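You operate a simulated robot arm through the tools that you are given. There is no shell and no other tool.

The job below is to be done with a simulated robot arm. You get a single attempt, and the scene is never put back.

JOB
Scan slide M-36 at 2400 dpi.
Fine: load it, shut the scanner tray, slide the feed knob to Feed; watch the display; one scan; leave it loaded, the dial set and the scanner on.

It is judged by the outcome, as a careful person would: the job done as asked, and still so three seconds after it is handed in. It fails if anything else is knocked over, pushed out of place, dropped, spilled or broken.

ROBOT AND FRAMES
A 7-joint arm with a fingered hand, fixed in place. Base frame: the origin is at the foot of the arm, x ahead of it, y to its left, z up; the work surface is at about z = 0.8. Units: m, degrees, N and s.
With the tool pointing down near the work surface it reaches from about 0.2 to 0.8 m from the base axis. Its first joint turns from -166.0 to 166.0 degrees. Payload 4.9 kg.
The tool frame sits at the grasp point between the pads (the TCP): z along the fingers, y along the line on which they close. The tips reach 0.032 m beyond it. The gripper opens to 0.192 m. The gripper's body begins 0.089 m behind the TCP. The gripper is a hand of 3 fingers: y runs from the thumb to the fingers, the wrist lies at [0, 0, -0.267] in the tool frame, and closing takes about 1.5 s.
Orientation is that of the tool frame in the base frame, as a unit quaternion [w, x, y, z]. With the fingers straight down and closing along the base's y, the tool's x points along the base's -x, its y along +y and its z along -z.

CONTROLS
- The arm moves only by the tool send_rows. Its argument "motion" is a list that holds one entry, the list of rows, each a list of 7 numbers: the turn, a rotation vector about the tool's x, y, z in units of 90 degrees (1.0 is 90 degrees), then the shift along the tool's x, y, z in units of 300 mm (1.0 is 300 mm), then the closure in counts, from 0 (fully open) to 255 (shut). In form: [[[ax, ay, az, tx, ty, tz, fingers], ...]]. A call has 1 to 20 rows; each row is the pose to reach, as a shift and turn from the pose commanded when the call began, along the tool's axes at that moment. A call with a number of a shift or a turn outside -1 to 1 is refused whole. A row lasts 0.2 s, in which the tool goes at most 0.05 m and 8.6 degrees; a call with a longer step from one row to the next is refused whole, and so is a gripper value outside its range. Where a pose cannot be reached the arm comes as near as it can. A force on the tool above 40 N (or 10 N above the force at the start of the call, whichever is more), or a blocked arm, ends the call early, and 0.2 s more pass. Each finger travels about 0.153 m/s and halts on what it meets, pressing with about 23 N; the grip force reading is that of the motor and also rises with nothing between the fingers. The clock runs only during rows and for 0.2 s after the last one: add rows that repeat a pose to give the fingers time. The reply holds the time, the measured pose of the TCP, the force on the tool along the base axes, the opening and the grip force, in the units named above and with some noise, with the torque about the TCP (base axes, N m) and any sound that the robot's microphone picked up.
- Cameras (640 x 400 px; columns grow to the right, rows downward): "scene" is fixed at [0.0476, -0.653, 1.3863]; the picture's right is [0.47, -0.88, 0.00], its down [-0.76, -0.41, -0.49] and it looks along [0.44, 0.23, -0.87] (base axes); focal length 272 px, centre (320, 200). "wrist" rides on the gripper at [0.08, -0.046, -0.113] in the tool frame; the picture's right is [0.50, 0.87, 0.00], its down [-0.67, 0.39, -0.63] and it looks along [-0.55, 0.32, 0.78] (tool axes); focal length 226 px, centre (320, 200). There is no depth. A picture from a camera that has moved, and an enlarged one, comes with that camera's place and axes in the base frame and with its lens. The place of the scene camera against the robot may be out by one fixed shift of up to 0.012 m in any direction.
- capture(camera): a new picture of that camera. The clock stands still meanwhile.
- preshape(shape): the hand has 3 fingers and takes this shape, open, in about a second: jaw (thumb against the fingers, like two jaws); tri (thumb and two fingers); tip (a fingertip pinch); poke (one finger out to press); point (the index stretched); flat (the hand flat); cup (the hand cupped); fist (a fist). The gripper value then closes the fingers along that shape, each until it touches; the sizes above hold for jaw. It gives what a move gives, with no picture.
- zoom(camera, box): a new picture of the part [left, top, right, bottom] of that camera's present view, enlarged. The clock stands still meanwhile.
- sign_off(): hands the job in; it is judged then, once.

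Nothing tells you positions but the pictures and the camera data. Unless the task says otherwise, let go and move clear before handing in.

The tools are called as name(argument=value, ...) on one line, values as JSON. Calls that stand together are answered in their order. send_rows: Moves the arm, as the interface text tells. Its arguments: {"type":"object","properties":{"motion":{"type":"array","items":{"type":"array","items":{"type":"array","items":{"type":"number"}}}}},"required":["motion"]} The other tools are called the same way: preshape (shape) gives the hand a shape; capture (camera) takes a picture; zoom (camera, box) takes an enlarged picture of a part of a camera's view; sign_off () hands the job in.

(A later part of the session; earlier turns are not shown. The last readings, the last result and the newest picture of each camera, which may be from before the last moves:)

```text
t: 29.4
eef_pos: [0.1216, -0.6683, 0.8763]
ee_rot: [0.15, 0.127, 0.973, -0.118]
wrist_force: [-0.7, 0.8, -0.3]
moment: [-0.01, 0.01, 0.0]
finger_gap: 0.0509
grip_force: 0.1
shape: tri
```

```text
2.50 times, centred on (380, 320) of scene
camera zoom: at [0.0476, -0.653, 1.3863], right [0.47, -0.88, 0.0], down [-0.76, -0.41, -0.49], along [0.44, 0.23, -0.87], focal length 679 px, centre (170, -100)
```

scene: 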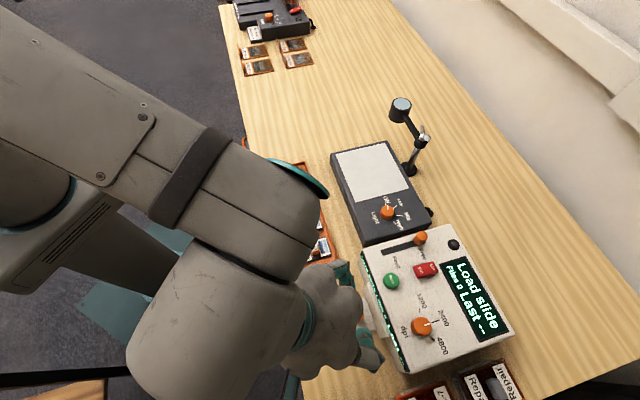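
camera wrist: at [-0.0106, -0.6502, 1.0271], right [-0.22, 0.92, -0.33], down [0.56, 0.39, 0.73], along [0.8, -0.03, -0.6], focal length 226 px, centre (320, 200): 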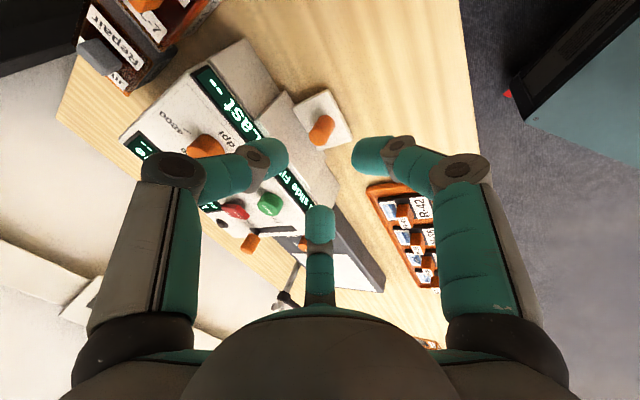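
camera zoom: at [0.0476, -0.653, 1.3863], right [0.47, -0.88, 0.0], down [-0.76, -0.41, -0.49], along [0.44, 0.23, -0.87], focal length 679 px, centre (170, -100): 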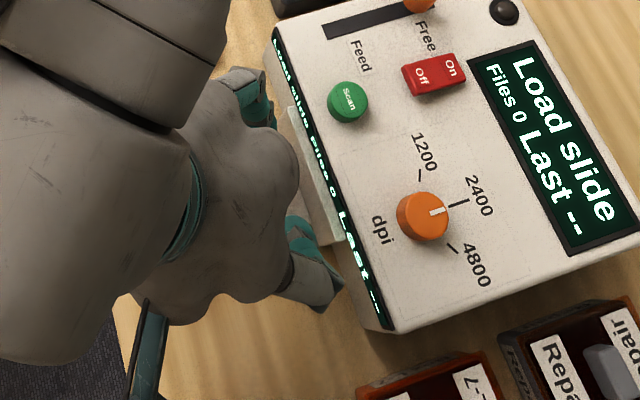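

send_rows(motion=[[[0, 0, 0, 0, 0, 0, 199], [0, 0, 0, 0.003, 0.001, 0.03, 199], [0, 0, 0, 0.005, 0.002, 0.06, 199], [0, 0, 0, 0.005, 0.002, 0.06, 199]]])

zoom(camera="wrist", box=[210, 70, 430, 240])

```text
t: 30.4
eef_pos: [0.1253, -0.6716, 0.8594]
ee_rot: [0.15, 0.128, 0.973, -0.119]
wrist_force: [-0.8, 0.0, -0.1]
moment: [-0.01, 0.01, 0.0]
finger_gap: 0.0428
grip_force: 0.0
shape: tri
```

```text
2.35 times, centred on (320, 155) of wrist
camera zoom: at [0.0083, -0.6686, 0.9475], right [-0.22, 0.92, -0.33], down [0.56, 0.39, 0.73], along [0.8, -0.03, -0.6], focal length 532 px, centre (320, 306)
```

zoom: 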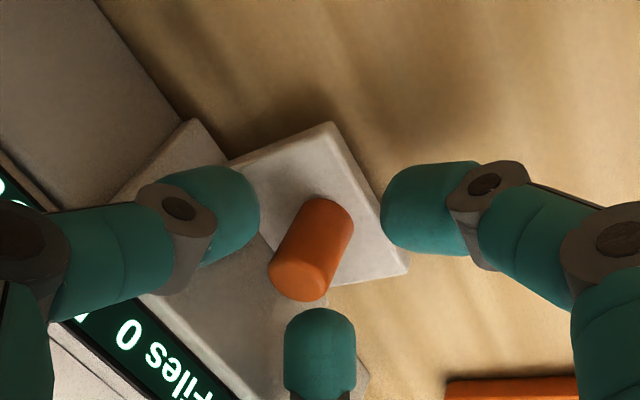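

No contact yet and the knob sits between the fingers. Closing.

send_rows(motion=[[[0, 0, 0, 0, 0, 0, 220], [0, 0, 0, 0, 0, 0, 240], [0, 0, 0, 0, 0, 0, 250], [0, 0, 0, 0, 0, 0, 250], [0, 0, 0, 0, 0, 0, 250]]])

zoom(camera="wrist", box=[210, 70, 430, 240])

```text
t: 31.6
eef_pos: [0.1252, -0.6716, 0.8583]
ee_rot: [0.15, 0.127, 0.973, -0.119]
wrist_force: [-0.5, -1.1, -3.8]
moment: [0.05, 0.04, -0.1]
finger_gap: 0.012
grip_force: 22.9
shape: tri
```

```text
2.35 times, centred on (320, 155) of wrist
camera zoom: at [0.0081, -0.6683, 0.9469], right [-0.22, 0.92, -0.33], down [0.56, 0.39, 0.73], along [0.8, -0.03, -0.6], focal length 532 px, centre (320, 306)
```

zoom: 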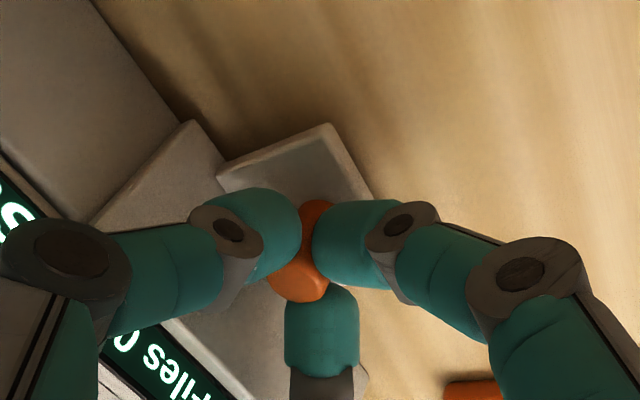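

Gripped. Pulling the tray straight out (toward the robot).

send_rows(motion=[[[0, 0, 0, 0.04, 0.0232, -0.0187, 250], [0, 0, 0, 0.08, 0.0464, -0.0375, 250], [0, 0, 0, 0.1205, 0.0695, -0.0562, 250], [0, 0, 0, 0.1606, 0.0927, -0.0749, 250], [0, 0, 0, 0.1606, 0.0927, -0.0749, 250]]])

capture(camera="wrist")

capture(camera="scene")

```text
t: 32.8
eef_pos: [0.0831, -0.6294, 0.8581]
ee_rot: [0.15, 0.128, 0.973, -0.118]
wrist_force: [-1.3, -1.0, -4.3]
moment: [0.07, 0.11, -0.08]
finger_gap: 0.0116
grip_force: 23.2
shape: tri
```

```text
taken
camera wrist: at [-0.0348, -0.6254, 0.9469], right [-0.22, 0.92, -0.33], down [0.56, 0.39, 0.73], along [0.8, -0.03, -0.6], focal length 226 px, centre (320, 200)
```

wrist: 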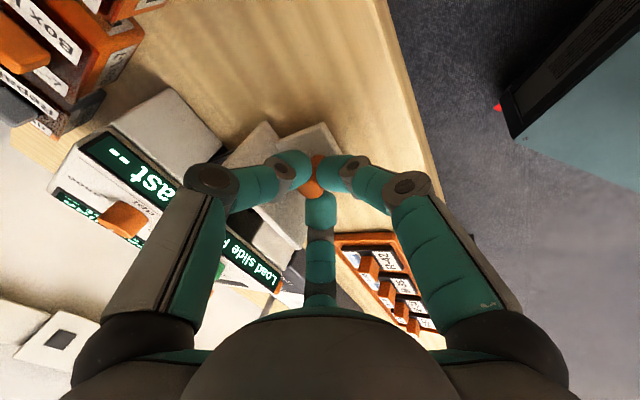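

```text
taken
```

scene: 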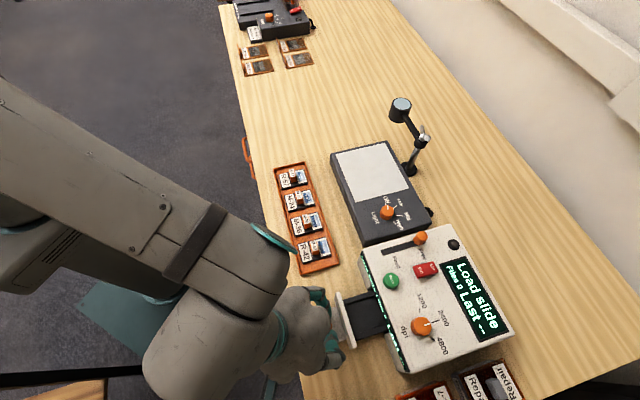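

zoom(camera="scene", box=[310, 270, 420, 370])

zoom(camera="wrist", box=[180, 100, 360, 290])

```text
4.00 times, centred on (365, 320) of scene
camera zoom: at [0.0476, -0.653, 1.3863], right [0.47, -0.88, 0.0], down [-0.76, -0.41, -0.49], along [0.44, 0.23, -0.87], focal length 1086 px, centre (140, -280)
```

zoom: 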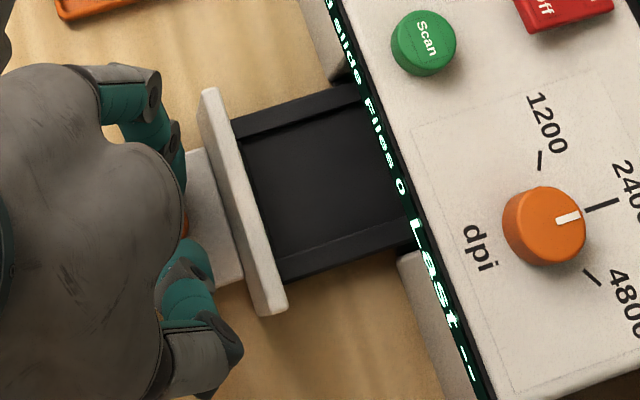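

```text
2.11 times, centred on (270, 195) of wrist
camera zoom: at [-0.0348, -0.6254, 0.9469], right [-0.22, 0.92, -0.33], down [0.56, 0.39, 0.73], along [0.8, -0.03, -0.6], focal length 476 px, centre (425, 210)
```

zoom: 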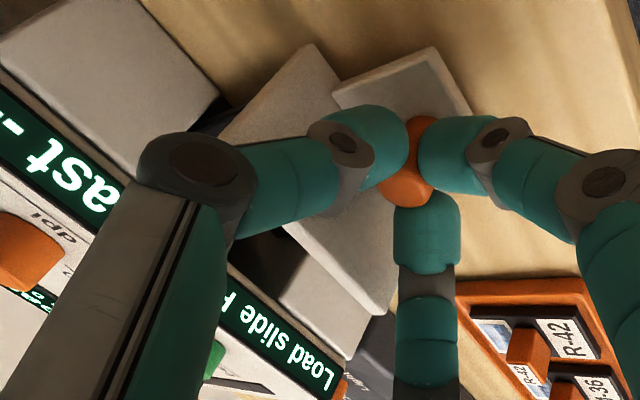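

The drawer has a dark pocket behind its front. I'll keep pulling until it's fully out.

send_rows(motion=[[[0, 0, 0, 0.0268, 0.0155, -0.0125, 250], [0, 0, 0, 0.0536, 0.031, -0.025, 250], [0, 0, 0, 0.0803, 0.0463, -0.0375, 250], [0, 0, 0, 0.0803, 0.0463, -0.0375, 250]]])

zoom(camera="scene", box=[310, 270, 420, 370])

```text
t: 33.8
eef_pos: [0.0617, -0.6079, 0.8583]
ee_rot: [0.15, 0.128, 0.973, -0.117]
wrist_force: [-1.0, -0.8, -5.1]
moment: [0.08, 0.06, -0.08]
finger_gap: 0.0118
grip_force: 22.8
shape: tri
```

```text
4.00 times, centred on (365, 320) of scene
camera zoom: at [0.0476, -0.653, 1.3863], right [0.47, -0.88, 0.0], down [-0.76, -0.41, -0.49], along [0.44, 0.23, -0.87], focal length 1086 px, centre (140, -280)
```

zoom: 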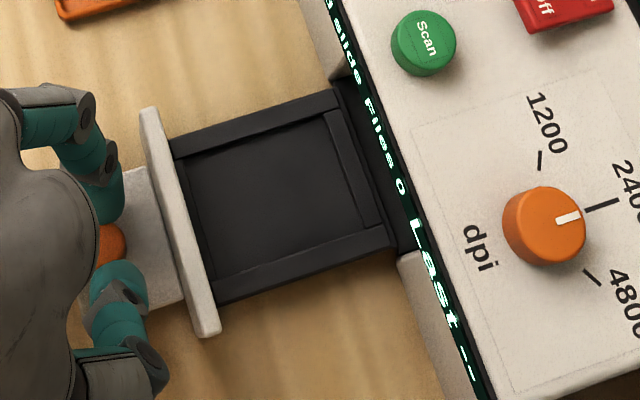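

send_rows(motion=[[[0, 0, 0, 0.0134, 0.0078, -0.0062, 250], [0, 0, 0, 0.0268, 0.0155, -0.0125, 250], [0, 0, 0, 0.0402, 0.0232, -0.0187, 250], [0, 0, 0, 0.0536, 0.031, -0.025, 250], [0, 0, 0, 0.0536, 0.031, -0.025, 250]]])

zoom(camera="scene", box=[310, 270, 420, 370])

```text
t: 35.0
eef_pos: [0.048, -0.5938, 0.8593]
ee_rot: [0.15, 0.128, 0.973, -0.117]
wrist_force: [0.1, 0.2, 1.2]
moment: [0.01, -0.01, 0.04]
finger_gap: 0.0107
grip_force: 23.7
shape: tri
```

```text
4.00 times, centred on (365, 320) of scene
camera zoom: at [0.0476, -0.653, 1.3863], right [0.47, -0.88, 0.0], down [-0.76, -0.41, -0.49], along [0.44, 0.23, -0.87], focal length 1086 px, centre (140, -280)
```

zoom: 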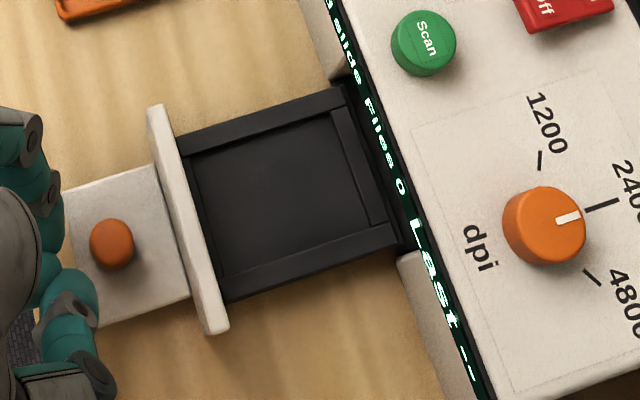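

The tray reached its stop (the fingers slid off the knob), and the pocket is fully exposed. I'll rise and view the tray from the side to measure the pocket and wall heights.

send_rows(motion=[[[0, 0, 0, -0.034, -0.02, -0.119, 240], [0, 0, 0, -0.068, -0.039, -0.238, 220], [0, 0, 0, -0.102, -0.059, -0.357, 200], [0, 0, 0, -0.1357, -0.0783, -0.476, 170], [-0.0351, 0.0346, -0.0658, -0.152, -0.176, -0.479, 120], [-0.0703, 0.0691, -0.1316, -0.169, -0.273, -0.482, 80], [-0.1054, 0.1037, -0.1974, -0.186, -0.37, -0.486, 40], [-0.1406, 0.1382, -0.2632, -0.202, -0.468, -0.489, 0], [-0.1757, 0.1728, -0.329, -0.2187, -0.565, -0.4923, 0], [-0.1757, 0.1728, -0.329, -0.2187, -0.565, -0.4923, 0], [-0.1757, 0.1728, -0.329, -0.2187, -0.565, -0.4923, 0]]])

capture(camera="wrist")

capture(camera="scene")

```text
t: 37.4
eef_pos: [0.1277, -0.6937, 1.0385]
ee_rot: [-0.019, -0.066, 0.998, -0.007]
wrist_force: [-0.5, 0.0, 0.5]
moment: [-0.04, 0.01, 0.0]
finger_gap: 0.1917
grip_force: 0.0
shape: tri
out of reach, approached as far as the arm can: row 6, 7, 8, 9, 10, 11
```

```text
taken
camera wrist: at [0.0593, -0.7484, 1.1549], right [-0.61, 0.79, 0.01], down [0.64, 0.48, 0.6], along [0.47, 0.37, -0.8], focal length 226 px, centre (320, 200)
```

wrist: 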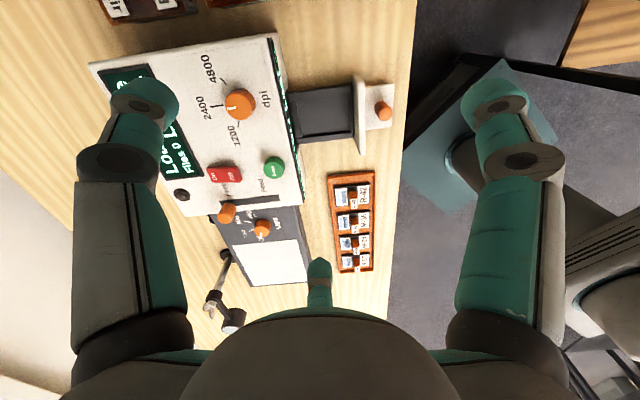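

```text
taken
```

scene: 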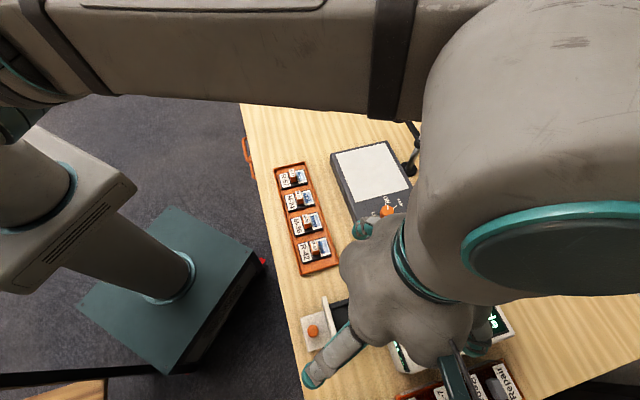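

zoom(camera="wrist", box=[270, 60, 410, 160])

zoom(camera="wrist", box=[310, 160, 400, 280])

```text
4.00 times, centred on (340, 110) of wrist
camera zoom: at [0.0593, -0.7484, 1.1549], right [-0.61, 0.79, 0.01], down [0.64, 0.48, 0.6], along [0.47, 0.37, -0.8], focal length 904 px, centre (240, 560)
```

zoom: 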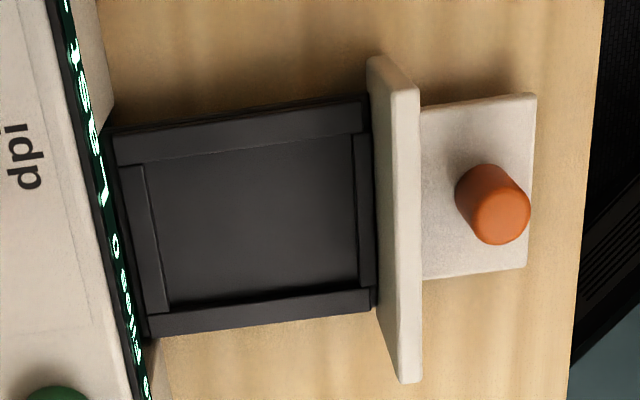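

```text
3.33 times, centred on (355, 220) of wrist
camera zoom: at [0.0593, -0.7484, 1.1549], right [-0.61, 0.79, 0.01], down [0.64, 0.48, 0.6], along [0.47, 0.37, -0.8], focal length 754 px, centre (203, 133)
```

zoom: 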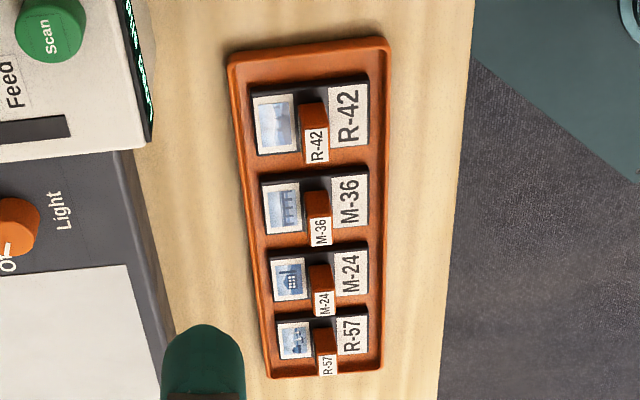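

zoom(camera="wrist", box=[330, 65, 380, 115])

zoom(camera="wrist", box=[330, 110, 380, 160])

zoom(camera="wrist", box=[280, 110, 330, 160])

zoom(camera="wrist", box=[330, 195, 380, 245])

```text
8.00 times, centred on (355, 90) of wrist
camera zoom: at [0.0593, -0.7484, 1.1549], right [-0.61, 0.79, 0.01], down [0.64, 0.48, 0.6], along [0.47, 0.37, -0.8], focal length 1808 px, centre (40, 1080)
```

zoom: 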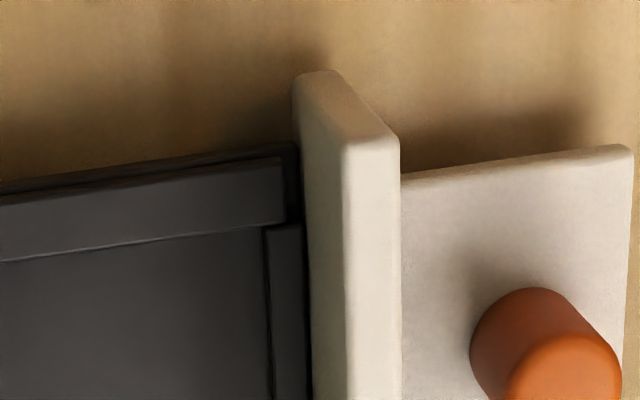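

```text
8.00 times, centred on (355, 135) of wrist
camera zoom: at [0.0593, -0.7484, 1.1549], right [-0.61, 0.79, 0.01], down [0.64, 0.48, 0.6], along [0.47, 0.37, -0.8], focal length 1808 px, centre (40, 720)
```

zoom: 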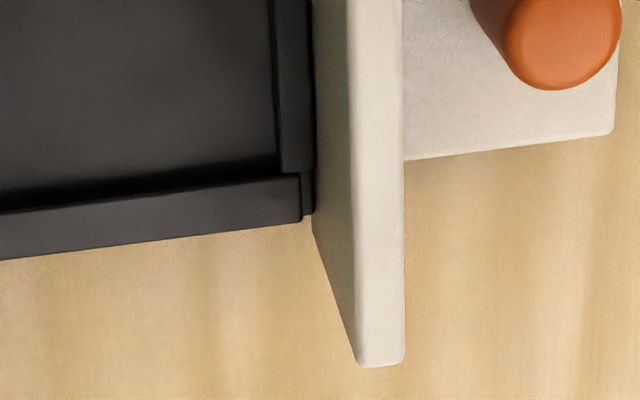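

```text
8.00 times, centred on (305, 135) of wrist
camera zoom: at [0.0593, -0.7484, 1.1549], right [-0.61, 0.79, 0.01], down [0.64, 0.48, 0.6], along [0.47, 0.37, -0.8], focal length 1808 px, centre (440, 720)
```

zoom: 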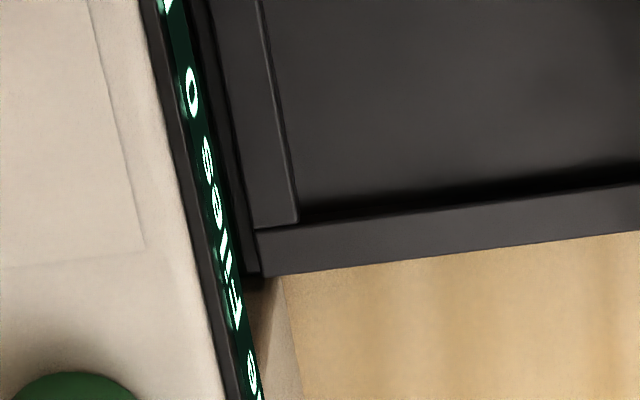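

```text
8.00 times, centred on (355, 220) of wrist
camera zoom: at [0.0593, -0.7484, 1.1549], right [-0.61, 0.79, 0.01], down [0.64, 0.48, 0.6], along [0.47, 0.37, -0.8], focal length 1808 px, centre (40, 40)
```

zoom: 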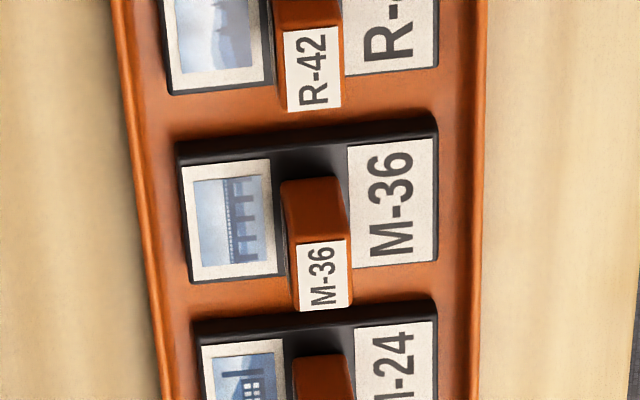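

From this side view: pocket centre is about n=0.575, e=-0.388 with the rim at ≈0.824; the drawer front wall's top is ≈0.865, so finger clearance there is tight. The M-36 handle is at about (0.265, -0.499), top ≈0.832. I'll hover above M-36 in the same orientation I'll use for placing.

send_rows(motion=[[[-0.007, 0.0034, 0.031, -0.07, 0.072, 0, 40], [-0.014, 0.0068, 0.062, -0.14, 0.144, 0, 80], [-0.021, 0.0103, 0.0935, -0.209, 0.216, 0.02, 120], [-0.028, 0.0137, 0.1246, -0.279, 0.289, 0.06, 160], [-0.035, 0.0171, 0.156, -0.348, 0.361, 0.11, 188], [-0.042, 0.0205, 0.187, -0.418, 0.433, 0.17, 188], [-0.0494, 0.024, 0.218, -0.487, 0.505, 0.23, 188], [-0.0564, 0.0274, 0.2493, -0.557, 0.577, 0.294, 188], [-0.0564, 0.0274, 0.2493, -0.557, 0.577, 0.294, 188]]])

capture(camera="wrist")

zoom(camera="wrist", box=[230, 70, 410, 210])

capture(camera="scene")

```text
t: 39.4
eef_pos: [0.2685, -0.5014, 0.9417]
ee_rot: [-0.041, 0.13, 0.99, 0.033]
wrist_force: [0.6, -0.8, -0.2]
moment: [0.0, 0.02, -0.02]
finger_gap: 0.0511
grip_force: 0.0
shape: tri
```

```text
taken
camera wrist: at [0.1866, -0.5344, 1.0585], right [-0.25, 0.96, 0.09], down [0.79, 0.15, 0.59], along [0.55, 0.22, -0.8], focal length 226 px, centre (320, 200)
```

wrist: 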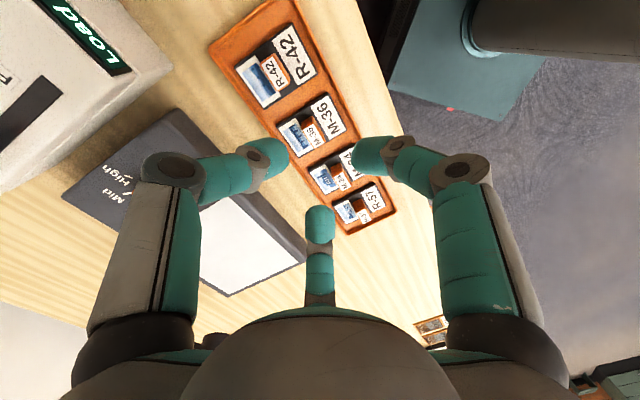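

```text
2.86 times, centred on (320, 140) of wrist
camera zoom: at [0.1866, -0.5344, 1.0585], right [-0.25, 0.96, 0.09], down [0.79, 0.15, 0.59], along [0.55, 0.22, -0.8], focal length 646 px, centre (320, 371)
```

zoom: 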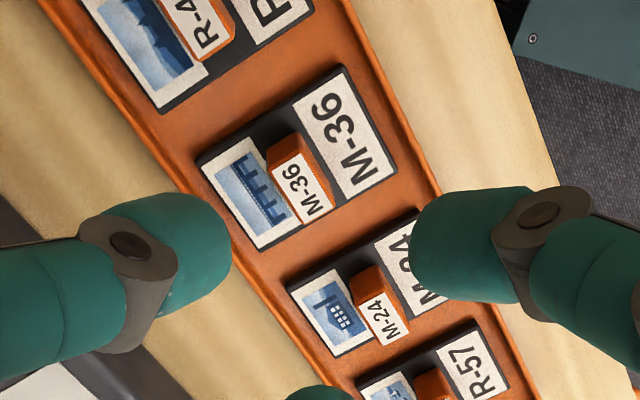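

```text
taken
```

scene: 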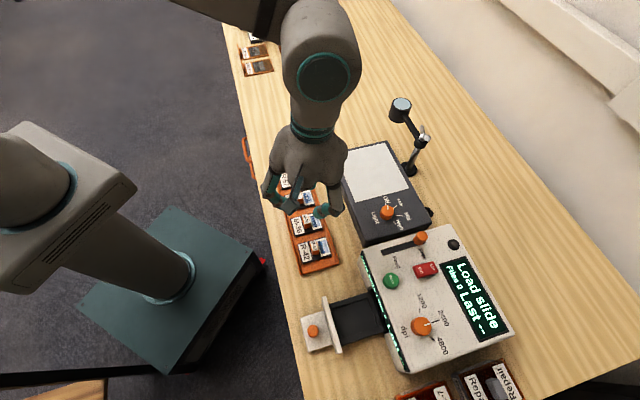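

send_rows(motion=[[[0, 0, 0, -0.006, -0.005, 0.08, 188], [0, 0, 0, -0.012, -0.01, 0.16, 188], [0, 0, 0, -0.0167, -0.0136, 0.23, 188], [0, 0, 0, -0.0167, -0.0136, 0.23, 188]]])

zoom(camera="wrist", box=[220, 70, 420, 240])

zoom(camera="scene", box=[240, 140, 360, 280])

```text
t: 40.4
eef_pos: [0.2664, -0.5029, 0.8721]
ee_rot: [-0.041, 0.131, 0.99, 0.032]
wrist_force: [-1.0, 0.0, -0.5]
moment: [0.0, 0.01, 0.0]
finger_gap: 0.0508
grip_force: 0.0
shape: tri
```

```text
2.35 times, centred on (320, 155) of wrist
camera zoom: at [0.1851, -0.5351, 0.989], right [-0.26, 0.96, 0.09], down [0.79, 0.16, 0.59], along [0.55, 0.22, -0.8], focal length 532 px, centre (320, 306)
```

zoom: 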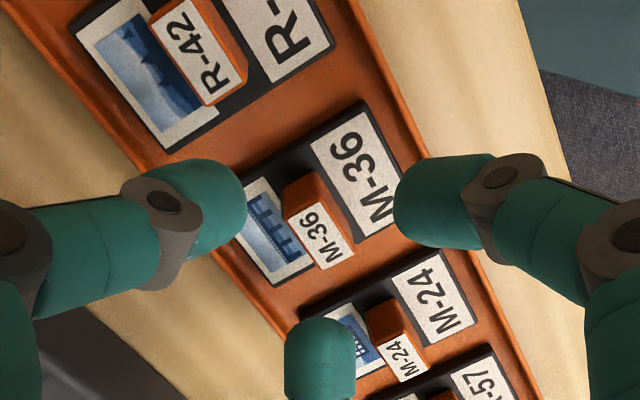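

```text
2.86 times, centred on (300, 210) of scene
camera zoom: at [0.0476, -0.653, 1.3863], right [0.47, -0.88, 0.0], down [-0.76, -0.41, -0.49], along [0.44, 0.23, -0.87], focal length 776 px, centre (377, 171)
```

zoom: 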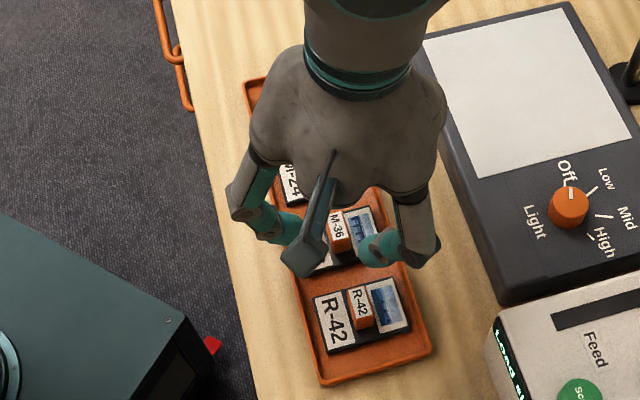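

send_rows(motion=[[[0, 0, 0, 0, 0, 0, 197], [0, 0, 0, 0, 0, 0.035, 197], [0, 0, 0, 0, 0, 0.068, 197], [0, 0, 0, 0, 0, 0.068, 197]]])

zoom(camera="wrist", box=[220, 70, 420, 240])

```text
t: 41.4
eef_pos: [0.2655, -0.501, 0.8512]
ee_rot: [-0.041, 0.13, 0.99, 0.033]
wrist_force: [-0.1, 0.3, 0.0]
moment: [0.01, -0.01, 0.02]
finger_gap: 0.044
grip_force: 0.0
shape: tri
```

```text
2.35 times, centred on (320, 155) of wrist
camera zoom: at [0.1835, -0.5336, 0.9692], right [-0.26, 0.96, 0.09], down [0.79, 0.16, 0.59], along [0.55, 0.22, -0.8], focal length 532 px, centre (320, 306)
```

zoom: 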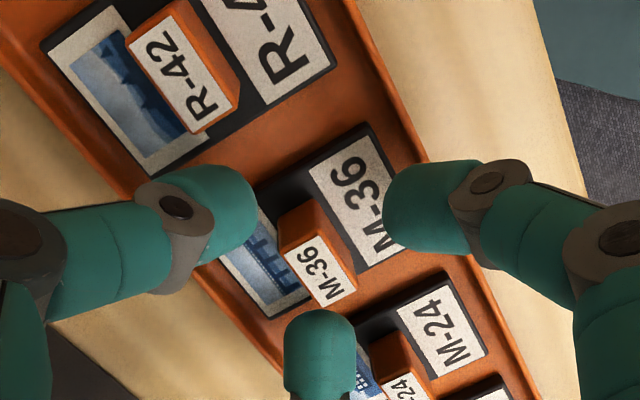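

send_rows(motion=[[[0, 0, 0, 0, 0, 0, 215], [0, 0, 0, 0, 0, 0, 235], [0, 0, 0, 0, 0, 0, 250], [0, 0, 0, 0, 0, 0, 250], [0, 0, 0, 0, 0, 0, 250]]])

zoom(camera="wrist", box=[220, 70, 420, 240])

```text
t: 42.6
eef_pos: [0.2655, -0.5013, 0.8526]
ee_rot: [-0.04, 0.131, 0.99, 0.032]
wrist_force: [0.6, -0.7, 0.2]
moment: [-0.02, 0.01, -0.01]
finger_gap: 0.021
grip_force: 23.5
shape: tri
```

```text
2.35 times, centred on (320, 155) of wrist
camera zoom: at [0.1836, -0.5336, 0.9693], right [-0.26, 0.96, 0.09], down [0.79, 0.16, 0.59], along [0.55, 0.22, -0.8], focal length 532 px, centre (320, 306)
```

zoom: 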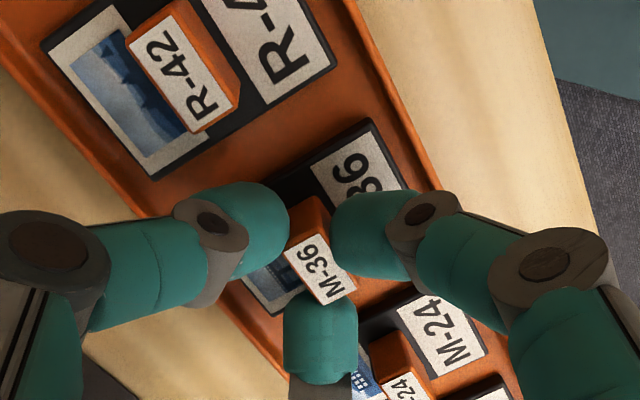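

Gripped on M-36. Lifting slowly.

send_rows(motion=[[[0, 0, 0, 0.0036, 0.0021, -0.04, 250], [0, 0, 0, 0.009, 0.005, -0.1, 250], [0, 0, 0, 0.018, 0.0105, -0.2, 250], [0, 0, 0, 0.027, 0.0157, -0.3, 250], [0, 0, 0, 0.0362, 0.0209, -0.3978, 250], [0, 0, 0, 0.0362, 0.0209, -0.3978, 250]]])

zoom(camera="wrist", box=[220, 70, 420, 240])

zoom(camera="scene", box=[220, 120, 380, 280])

```text
t: 44.0
eef_pos: [0.2658, -0.4994, 0.9721]
ee_rot: [-0.04, 0.131, 0.99, 0.033]
wrist_force: [-0.3, 0.2, -0.7]
moment: [0.04, -0.01, 0.01]
finger_gap: 0.0211
grip_force: 23.1
shape: tri
```

```text
2.35 times, centred on (320, 155) of wrist
camera zoom: at [0.1835, -0.533, 1.0892], right [-0.26, 0.96, 0.09], down [0.79, 0.16, 0.59], along [0.55, 0.22, -0.8], focal length 532 px, centre (320, 306)
```

zoom: 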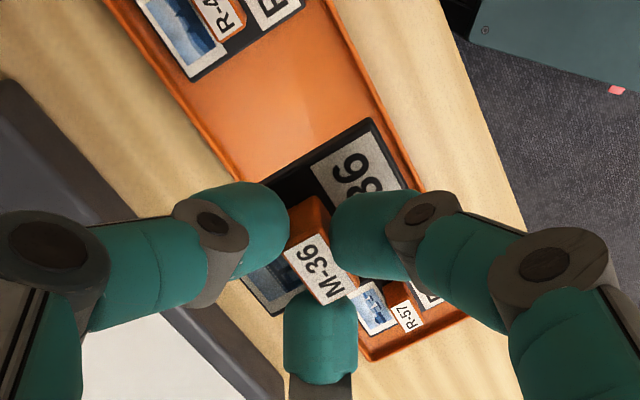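

```text
2.50 times, centred on (300, 200) of scene
camera zoom: at [0.0476, -0.653, 1.3863], right [0.47, -0.88, 0.0], down [-0.76, -0.41, -0.49], along [0.44, 0.23, -0.87], focal length 679 px, centre (370, 200)
```

zoom: 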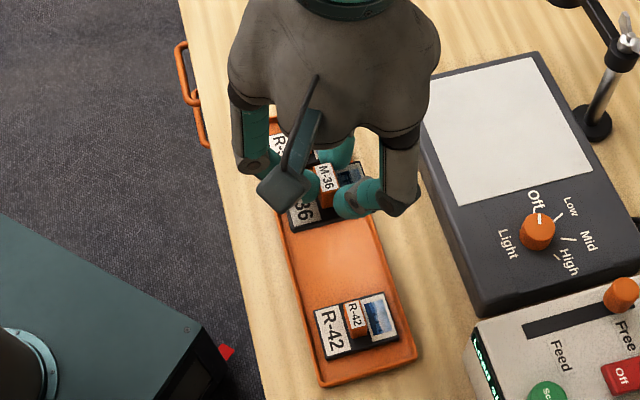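

M-36 is held squarely. Moving it above the tray pocket.

send_rows(motion=[[[0, 0, 0, 0.03, -0.08, 0, 250], [0, 0, 0, 0.064, -0.176, 0, 250], [0, 0, 0, 0.096, -0.2635, 0.01, 250], [0, 0, 0, 0.128, -0.351, 0.02, 250], [0, 0, 0, 0.16, -0.439, 0.04, 250], [0, 0, 0, 0.1915, -0.527, 0.06, 250], [0, 0, 0, 0.223, -0.615, 0.075, 250], [0, 0, 0, 0.2553, -0.7027, 0.0867, 250], [0, 0, 0, 0.2553, -0.7027, 0.0867, 250]]])

capture(camera="wrist")

zoom(camera="wrist", box=[220, 50, 420, 220])

zoom(camera="scene", box=[300, 230, 460, 390])

```text
t: 46.0
eef_pos: [0.1341, -0.6834, 0.9405]
ee_rot: [-0.04, 0.13, 0.99, 0.032]
wrist_force: [-0.1, -0.6, -0.3]
moment: [0.02, 0.02, -0.03]
finger_gap: 0.0207
grip_force: 23.0
shape: tri
```

```text
taken
camera wrist: at [0.0521, -0.7161, 1.0586], right [-0.26, 0.96, 0.09], down [0.79, 0.16, 0.59], along [0.55, 0.22, -0.8], focal length 226 px, centre (320, 200)
```

wrist: 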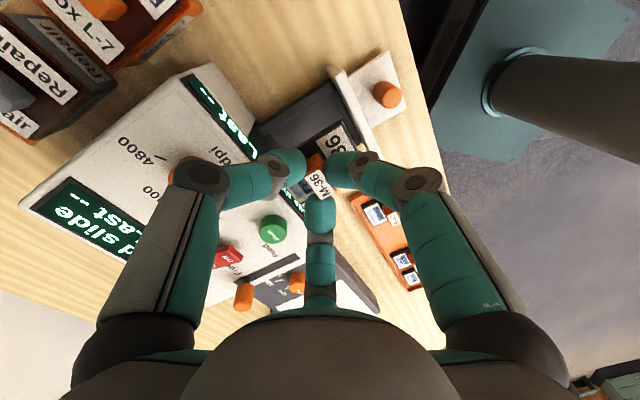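

```text
2.35 times, centred on (320, 135) of wrist
camera zoom: at [0.0521, -0.7161, 1.0586], right [-0.26, 0.96, 0.09], down [0.79, 0.16, 0.59], along [0.55, 0.22, -0.8], focal length 532 px, centre (320, 353)
```

zoom: 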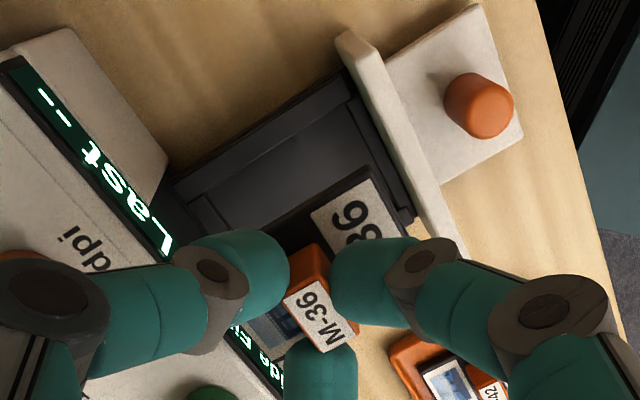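

```text
2.50 times, centred on (380, 310) of scene
camera zoom: at [0.0476, -0.653, 1.3863], right [0.47, -0.88, 0.0], down [-0.76, -0.41, -0.49], along [0.44, 0.23, -0.87], focal length 679 px, centre (170, -75)
```

zoom: 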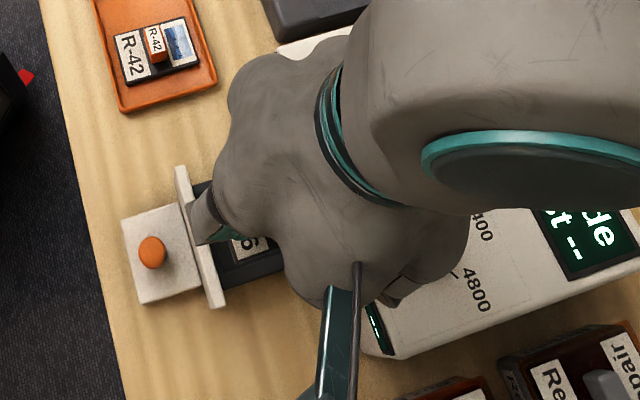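

zoom(camera="wrist", box=[245, 70, 375, 170])

```text
4.00 times, centred on (310, 120) of wrist
camera zoom: at [0.0521, -0.7161, 1.0586], right [-0.26, 0.96, 0.09], down [0.79, 0.16, 0.59], along [0.55, 0.22, -0.8], focal length 904 px, centre (360, 520)
```

zoom: 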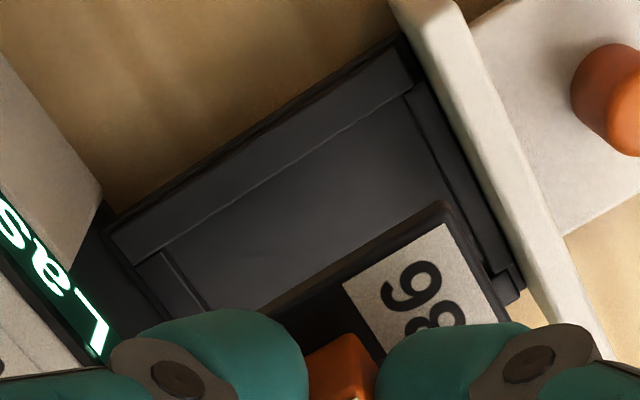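

The slide frame is aligned over the pocket to within about 1 mm. Descending to just above the rim and checking forces.

send_rows(motion=[[[0, 0, 0, -0.005, -0.003, 0.055, 250], [0, 0, 0, -0.01, -0.006, 0.11, 250], [0, 0, 0, -0.0145, -0.0085, 0.16, 250], [0, 0, 0, -0.0175, -0.01, 0.19, 250], [0, 0, 0, -0.019, -0.011, 0.209, 250], [0, 0, 0, -0.019, -0.011, 0.209, 250]]])

zoom(camera="wrist", box=[220, 70, 420, 240])

zoom(camera="wrist", box=[245, 70, 375, 170])

zoom(camera="scene", box=[300, 230, 460, 390])

```text
t: 47.4
eef_pos: [0.1343, -0.6818, 0.8783]
ee_rot: [-0.04, 0.13, 0.99, 0.034]
wrist_force: [0.7, 0.9, -1.4]
moment: [-0.01, 0.01, 0.01]
finger_gap: 0.0208
grip_force: 23.1
shape: tri
```

```text
2.35 times, centred on (320, 155) of wrist
camera zoom: at [0.0533, -0.7151, 0.9955], right [-0.26, 0.96, 0.09], down [0.79, 0.16, 0.59], along [0.55, 0.22, -0.8], focal length 532 px, centre (320, 306)
```

zoom: 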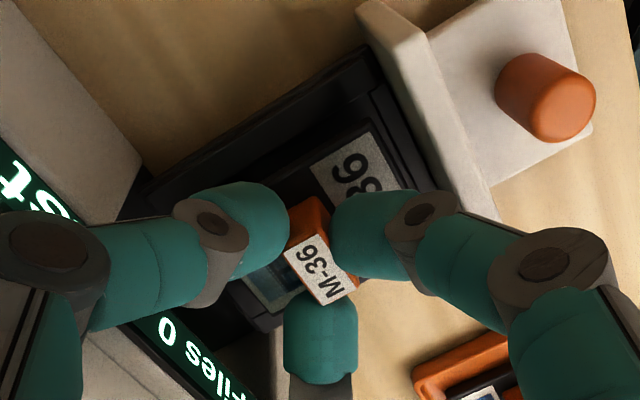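

```text
4.00 times, centred on (310, 120) of wrist
camera zoom: at [0.0533, -0.7151, 0.9955], right [-0.26, 0.96, 0.09], down [0.79, 0.16, 0.59], along [0.55, 0.22, -0.8], focal length 904 px, centre (360, 520)
```

zoom: 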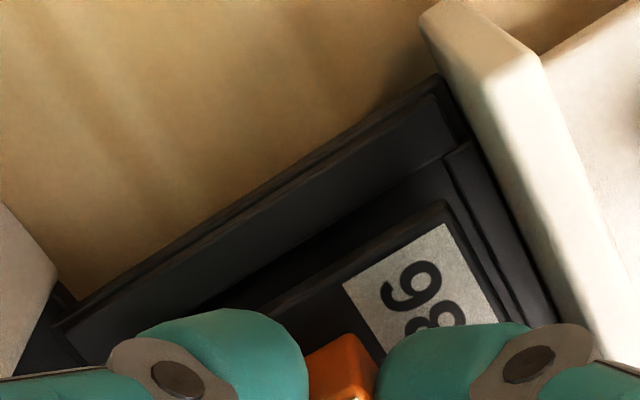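

```text
2.50 times, centred on (380, 310) of scene
camera zoom: at [0.0476, -0.653, 1.3863], right [0.47, -0.88, 0.0], down [-0.76, -0.41, -0.49], along [0.44, 0.23, -0.87], focal length 679 px, centre (170, -75)
```

zoom: 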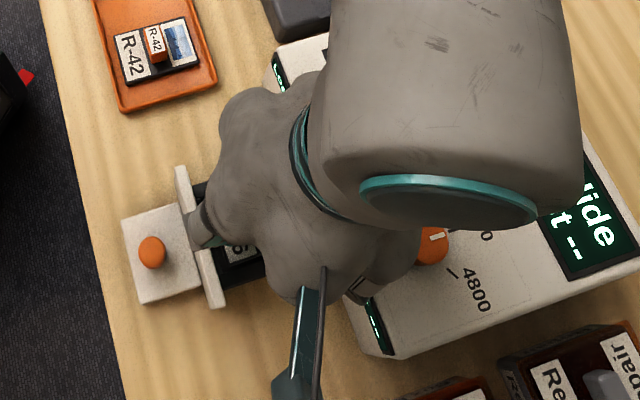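

send_rows(motion=[[[0, 0, 0, 0.001, -0.0035, 0.01, 250], [0, 0, 0, 0, -0.005, 0.022, 250], [0, 0, 0, -0.001, -0.005, 0.033, 250], [0, 0, 0, -0.001, -0.005, 0.033, 250]]])

zoom(camera="wrist", box=[220, 70, 420, 240])

zoom(camera="wrist", box=[245, 70, 375, 170])

```text
t: 48.4
eef_pos: [0.1338, -0.6831, 0.8698]
ee_rot: [-0.04, 0.131, 0.99, 0.032]
wrist_force: [-0.1, -0.3, -1.0]
moment: [-0.02, 0.02, 0.04]
finger_gap: 0.021
grip_force: 22.5
shape: tri
```

```text
2.35 times, centred on (320, 155) of wrist
camera zoom: at [0.0525, -0.7159, 0.986], right [-0.26, 0.96, 0.09], down [0.79, 0.16, 0.59], along [0.55, 0.22, -0.8], focal length 532 px, centre (320, 306)
```

zoom: 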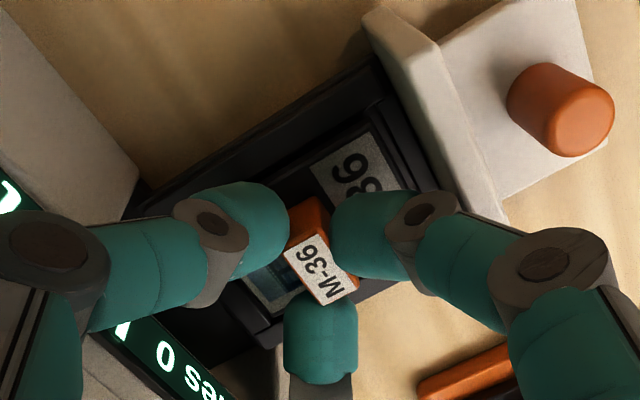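

```text
4.00 times, centred on (310, 120) of wrist
camera zoom: at [0.0525, -0.7159, 0.986], right [-0.26, 0.96, 0.09], down [0.79, 0.16, 0.59], along [0.55, 0.22, -0.8], focal length 904 px, centre (360, 520)
```

zoom: 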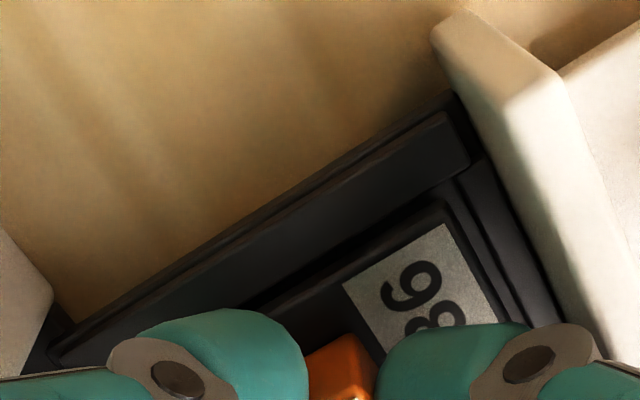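

send_rows(motion=[[[0, 0, 0, -0.001, -0.0005, 0.01, 250], [0, 0, 0, -0.0018, -0.001, 0.02, 250], [0, 0, 0, -0.0018, -0.001, 0.02, 250]]])

zoom(camera="wrist", box=[220, 70, 420, 240])

zoom(camera="scene", box=[320, 260, 420, 360])

```text
t: 49.2
eef_pos: [0.1329, -0.6831, 0.8643]
ee_rot: [-0.041, 0.13, 0.99, 0.03]
wrist_force: [-6.2, 5.5, 12.3]
moment: [-0.75, -0.15, -0.31]
finger_gap: 0.0206
grip_force: 23.5
shape: tri
```

```text
2.35 times, centred on (320, 155) of wrist
camera zoom: at [0.0521, -0.7158, 0.9817], right [-0.26, 0.96, 0.09], down [0.79, 0.16, 0.59], along [0.55, 0.22, -0.8], focal length 532 px, centre (320, 306)
```

zoom: 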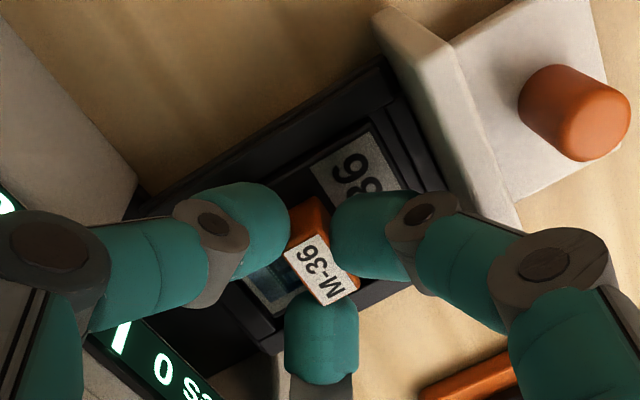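

```text
4.00 times, centred on (370, 310) of scene
camera zoom: at [0.0476, -0.653, 1.3863], right [0.47, -0.88, 0.0], down [-0.76, -0.41, -0.49], along [0.44, 0.23, -0.87], focal length 1086 px, centre (120, -240)
```

zoom: 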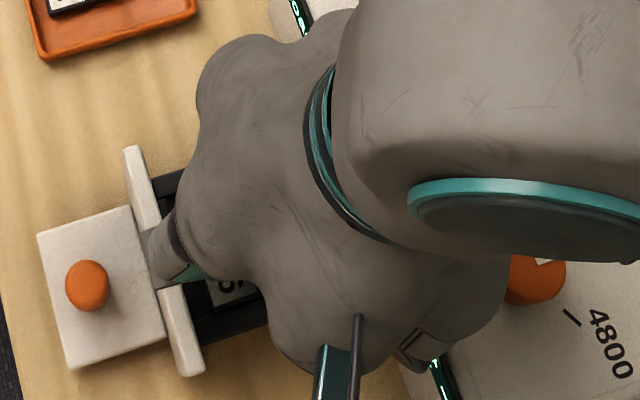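

The thumb just touched the scanner's top front edge (about 14 N); the slide is already inside the pocket. I'll lift a few millimetres, open only slightly, and let it settle.

send_rows(motion=[[[0, 0, 0, 0.0045, 0.0027, -0.018, 250], [0, 0, 0, 0.0045, 0.0027, -0.018, 235], [0, 0, 0, 0.0045, 0.0027, -0.018, 220], [0, 0, 0, 0.0045, 0.0027, -0.018, 214], [0, 0, 0, 0.0045, 0.0027, -0.018, 214]]])

zoom(camera="wrist", box=[220, 70, 420, 240])

```text
t: 50.4
eef_pos: [0.1326, -0.6827, 0.8683]
ee_rot: [-0.041, 0.13, 0.99, 0.031]
wrist_force: [3.5, -3.3, 1.6]
moment: [0.03, 0.03, -0.01]
finger_gap: 0.0301
grip_force: 0.0
shape: tri
```

```text
2.35 times, centred on (320, 155) of wrist
camera zoom: at [0.052, -0.7155, 0.9858], right [-0.26, 0.96, 0.09], down [0.79, 0.16, 0.59], along [0.55, 0.22, -0.8], focal length 532 px, centre (320, 306)
```

zoom: 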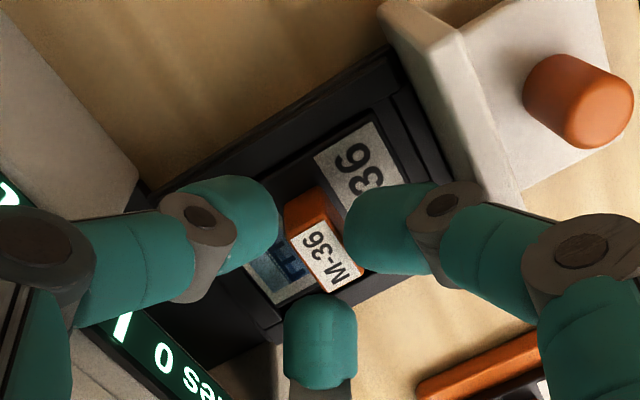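

Released and settled in the pocket. Rising straight up to check.

send_rows(motion=[[[0, 0, 0, 0.0036, 0.0021, -0.04, 214], [0, 0, 0, 0.009, 0.005, -0.1, 214], [0, 0, 0, 0.018, 0.0105, -0.2, 205], [0, 0, 0, 0.027, 0.0157, -0.3, 190], [0, 0, 0, 0.0362, 0.0209, -0.3978, 170], [0, 0, 0, 0.0362, 0.0209, -0.3978, 170]]])

zoom(camera="wrist", box=[220, 50, 420, 220])

capture(camera="scene")

```text
t: 51.8
eef_pos: [0.1334, -0.6831, 0.9886]
ee_rot: [-0.041, 0.13, 0.99, 0.033]
wrist_force: [0.0, -0.1, -0.3]
moment: [-0.03, 0.0, -0.02]
finger_gap: 0.0633
grip_force: 0.0
shape: tri
```

```text
2.35 times, centred on (320, 135) of wrist
camera zoom: at [0.0519, -0.7157, 1.1051], right [-0.26, 0.96, 0.09], down [0.79, 0.15, 0.59], along [0.55, 0.22, -0.8], focal length 532 px, centre (320, 353)
```

zoom: 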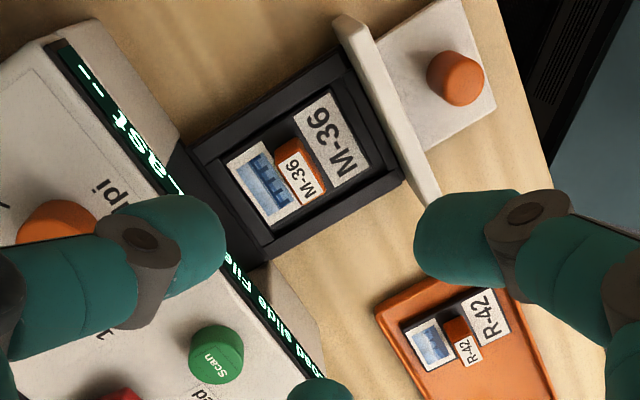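

```text
taken
```

scene: 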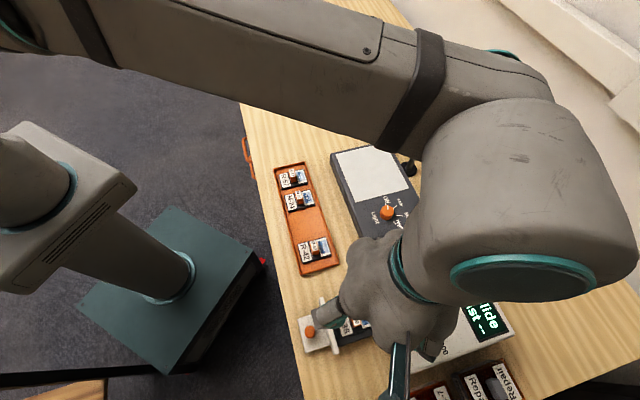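

M-36 lies flat in the pocket. Now I'll re-grip the tray knob (at about n=0.489) with the tilted hand to push the tray shut.

send_rows(motion=[[[0.026, -0.0449, 0, 0.07, 0.041, 0.02, 180], [0.0519, -0.0898, 0, 0.14, 0.082, 0.05, 188], [0.0778, -0.1347, 0, 0.2, 0.117, 0.09, 188], [0.1037, -0.1796, 0, 0.26, 0.152, 0.14, 188], [0.1297, -0.2245, 0, 0.31, 0.181, 0.185, 188], [0.1556, -0.2694, 0, 0.3563, 0.2083, 0.2263, 188], [0.1556, -0.2694, 0, 0.3563, 0.2083, 0.2263, 188]]])

zoom(camera="wrist", box=[220, 60, 420, 230])

```text
t: 53.4
eef_pos: [0.0444, -0.5957, 0.9397]
ee_rot: [0.149, 0.129, 0.974, -0.114]
wrist_force: [-0.8, -0.4, 0.8]
moment: [0.0, 0.02, -0.02]
finger_gap: 0.0505
grip_force: 0.1
shape: tri
out of reach, approached as far as the arm can: row 6, 7
```

```text
2.35 times, centred on (320, 145) of wrist
camera zoom: at [-0.0735, -0.5917, 1.0279], right [-0.22, 0.92, -0.32], down [0.57, 0.38, 0.73], along [0.8, -0.02, -0.6], focal length 532 px, centre (320, 329)
```

zoom: 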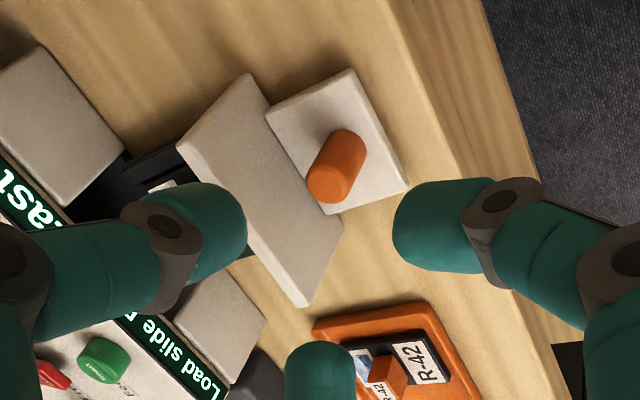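

send_rows(motion=[[[0, 0, 0, 0.005, 0.007, 0.08, 188], [0, 0, 0, 0.01, 0.014, 0.16, 192], [0, 0, 0, 0.014, 0.019, 0.22, 199], [0, 0, 0, 0.016, 0.022, 0.2777, 199], [0, 0, 0, 0.016, 0.022, 0.2777, 199]]])

zoom(camera="wrist", box=[210, 70, 430, 240])

```text
t: 54.6
eef_pos: [0.0633, -0.6081, 0.8583]
ee_rot: [0.152, 0.129, 0.973, -0.116]
wrist_force: [0.3, -0.5, 0.9]
moment: [0.03, -0.03, 0.02]
finger_gap: 0.0426
grip_force: 0.0
shape: tri
```

```text
2.35 times, centred on (320, 155) of wrist
camera zoom: at [-0.0545, -0.6057, 0.9453], right [-0.21, 0.92, -0.32], down [0.56, 0.39, 0.73], along [0.8, -0.03, -0.6], focal length 532 px, centre (320, 306)
```

zoom: 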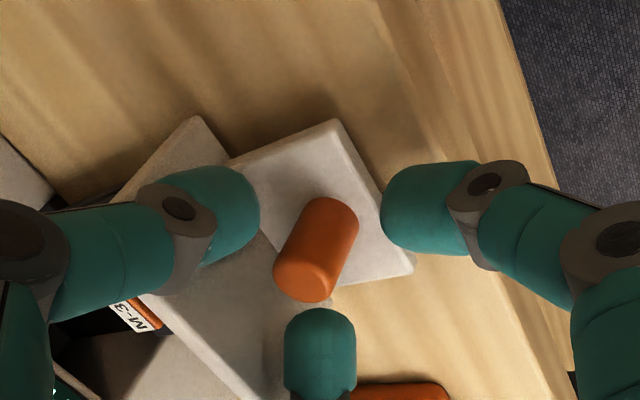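

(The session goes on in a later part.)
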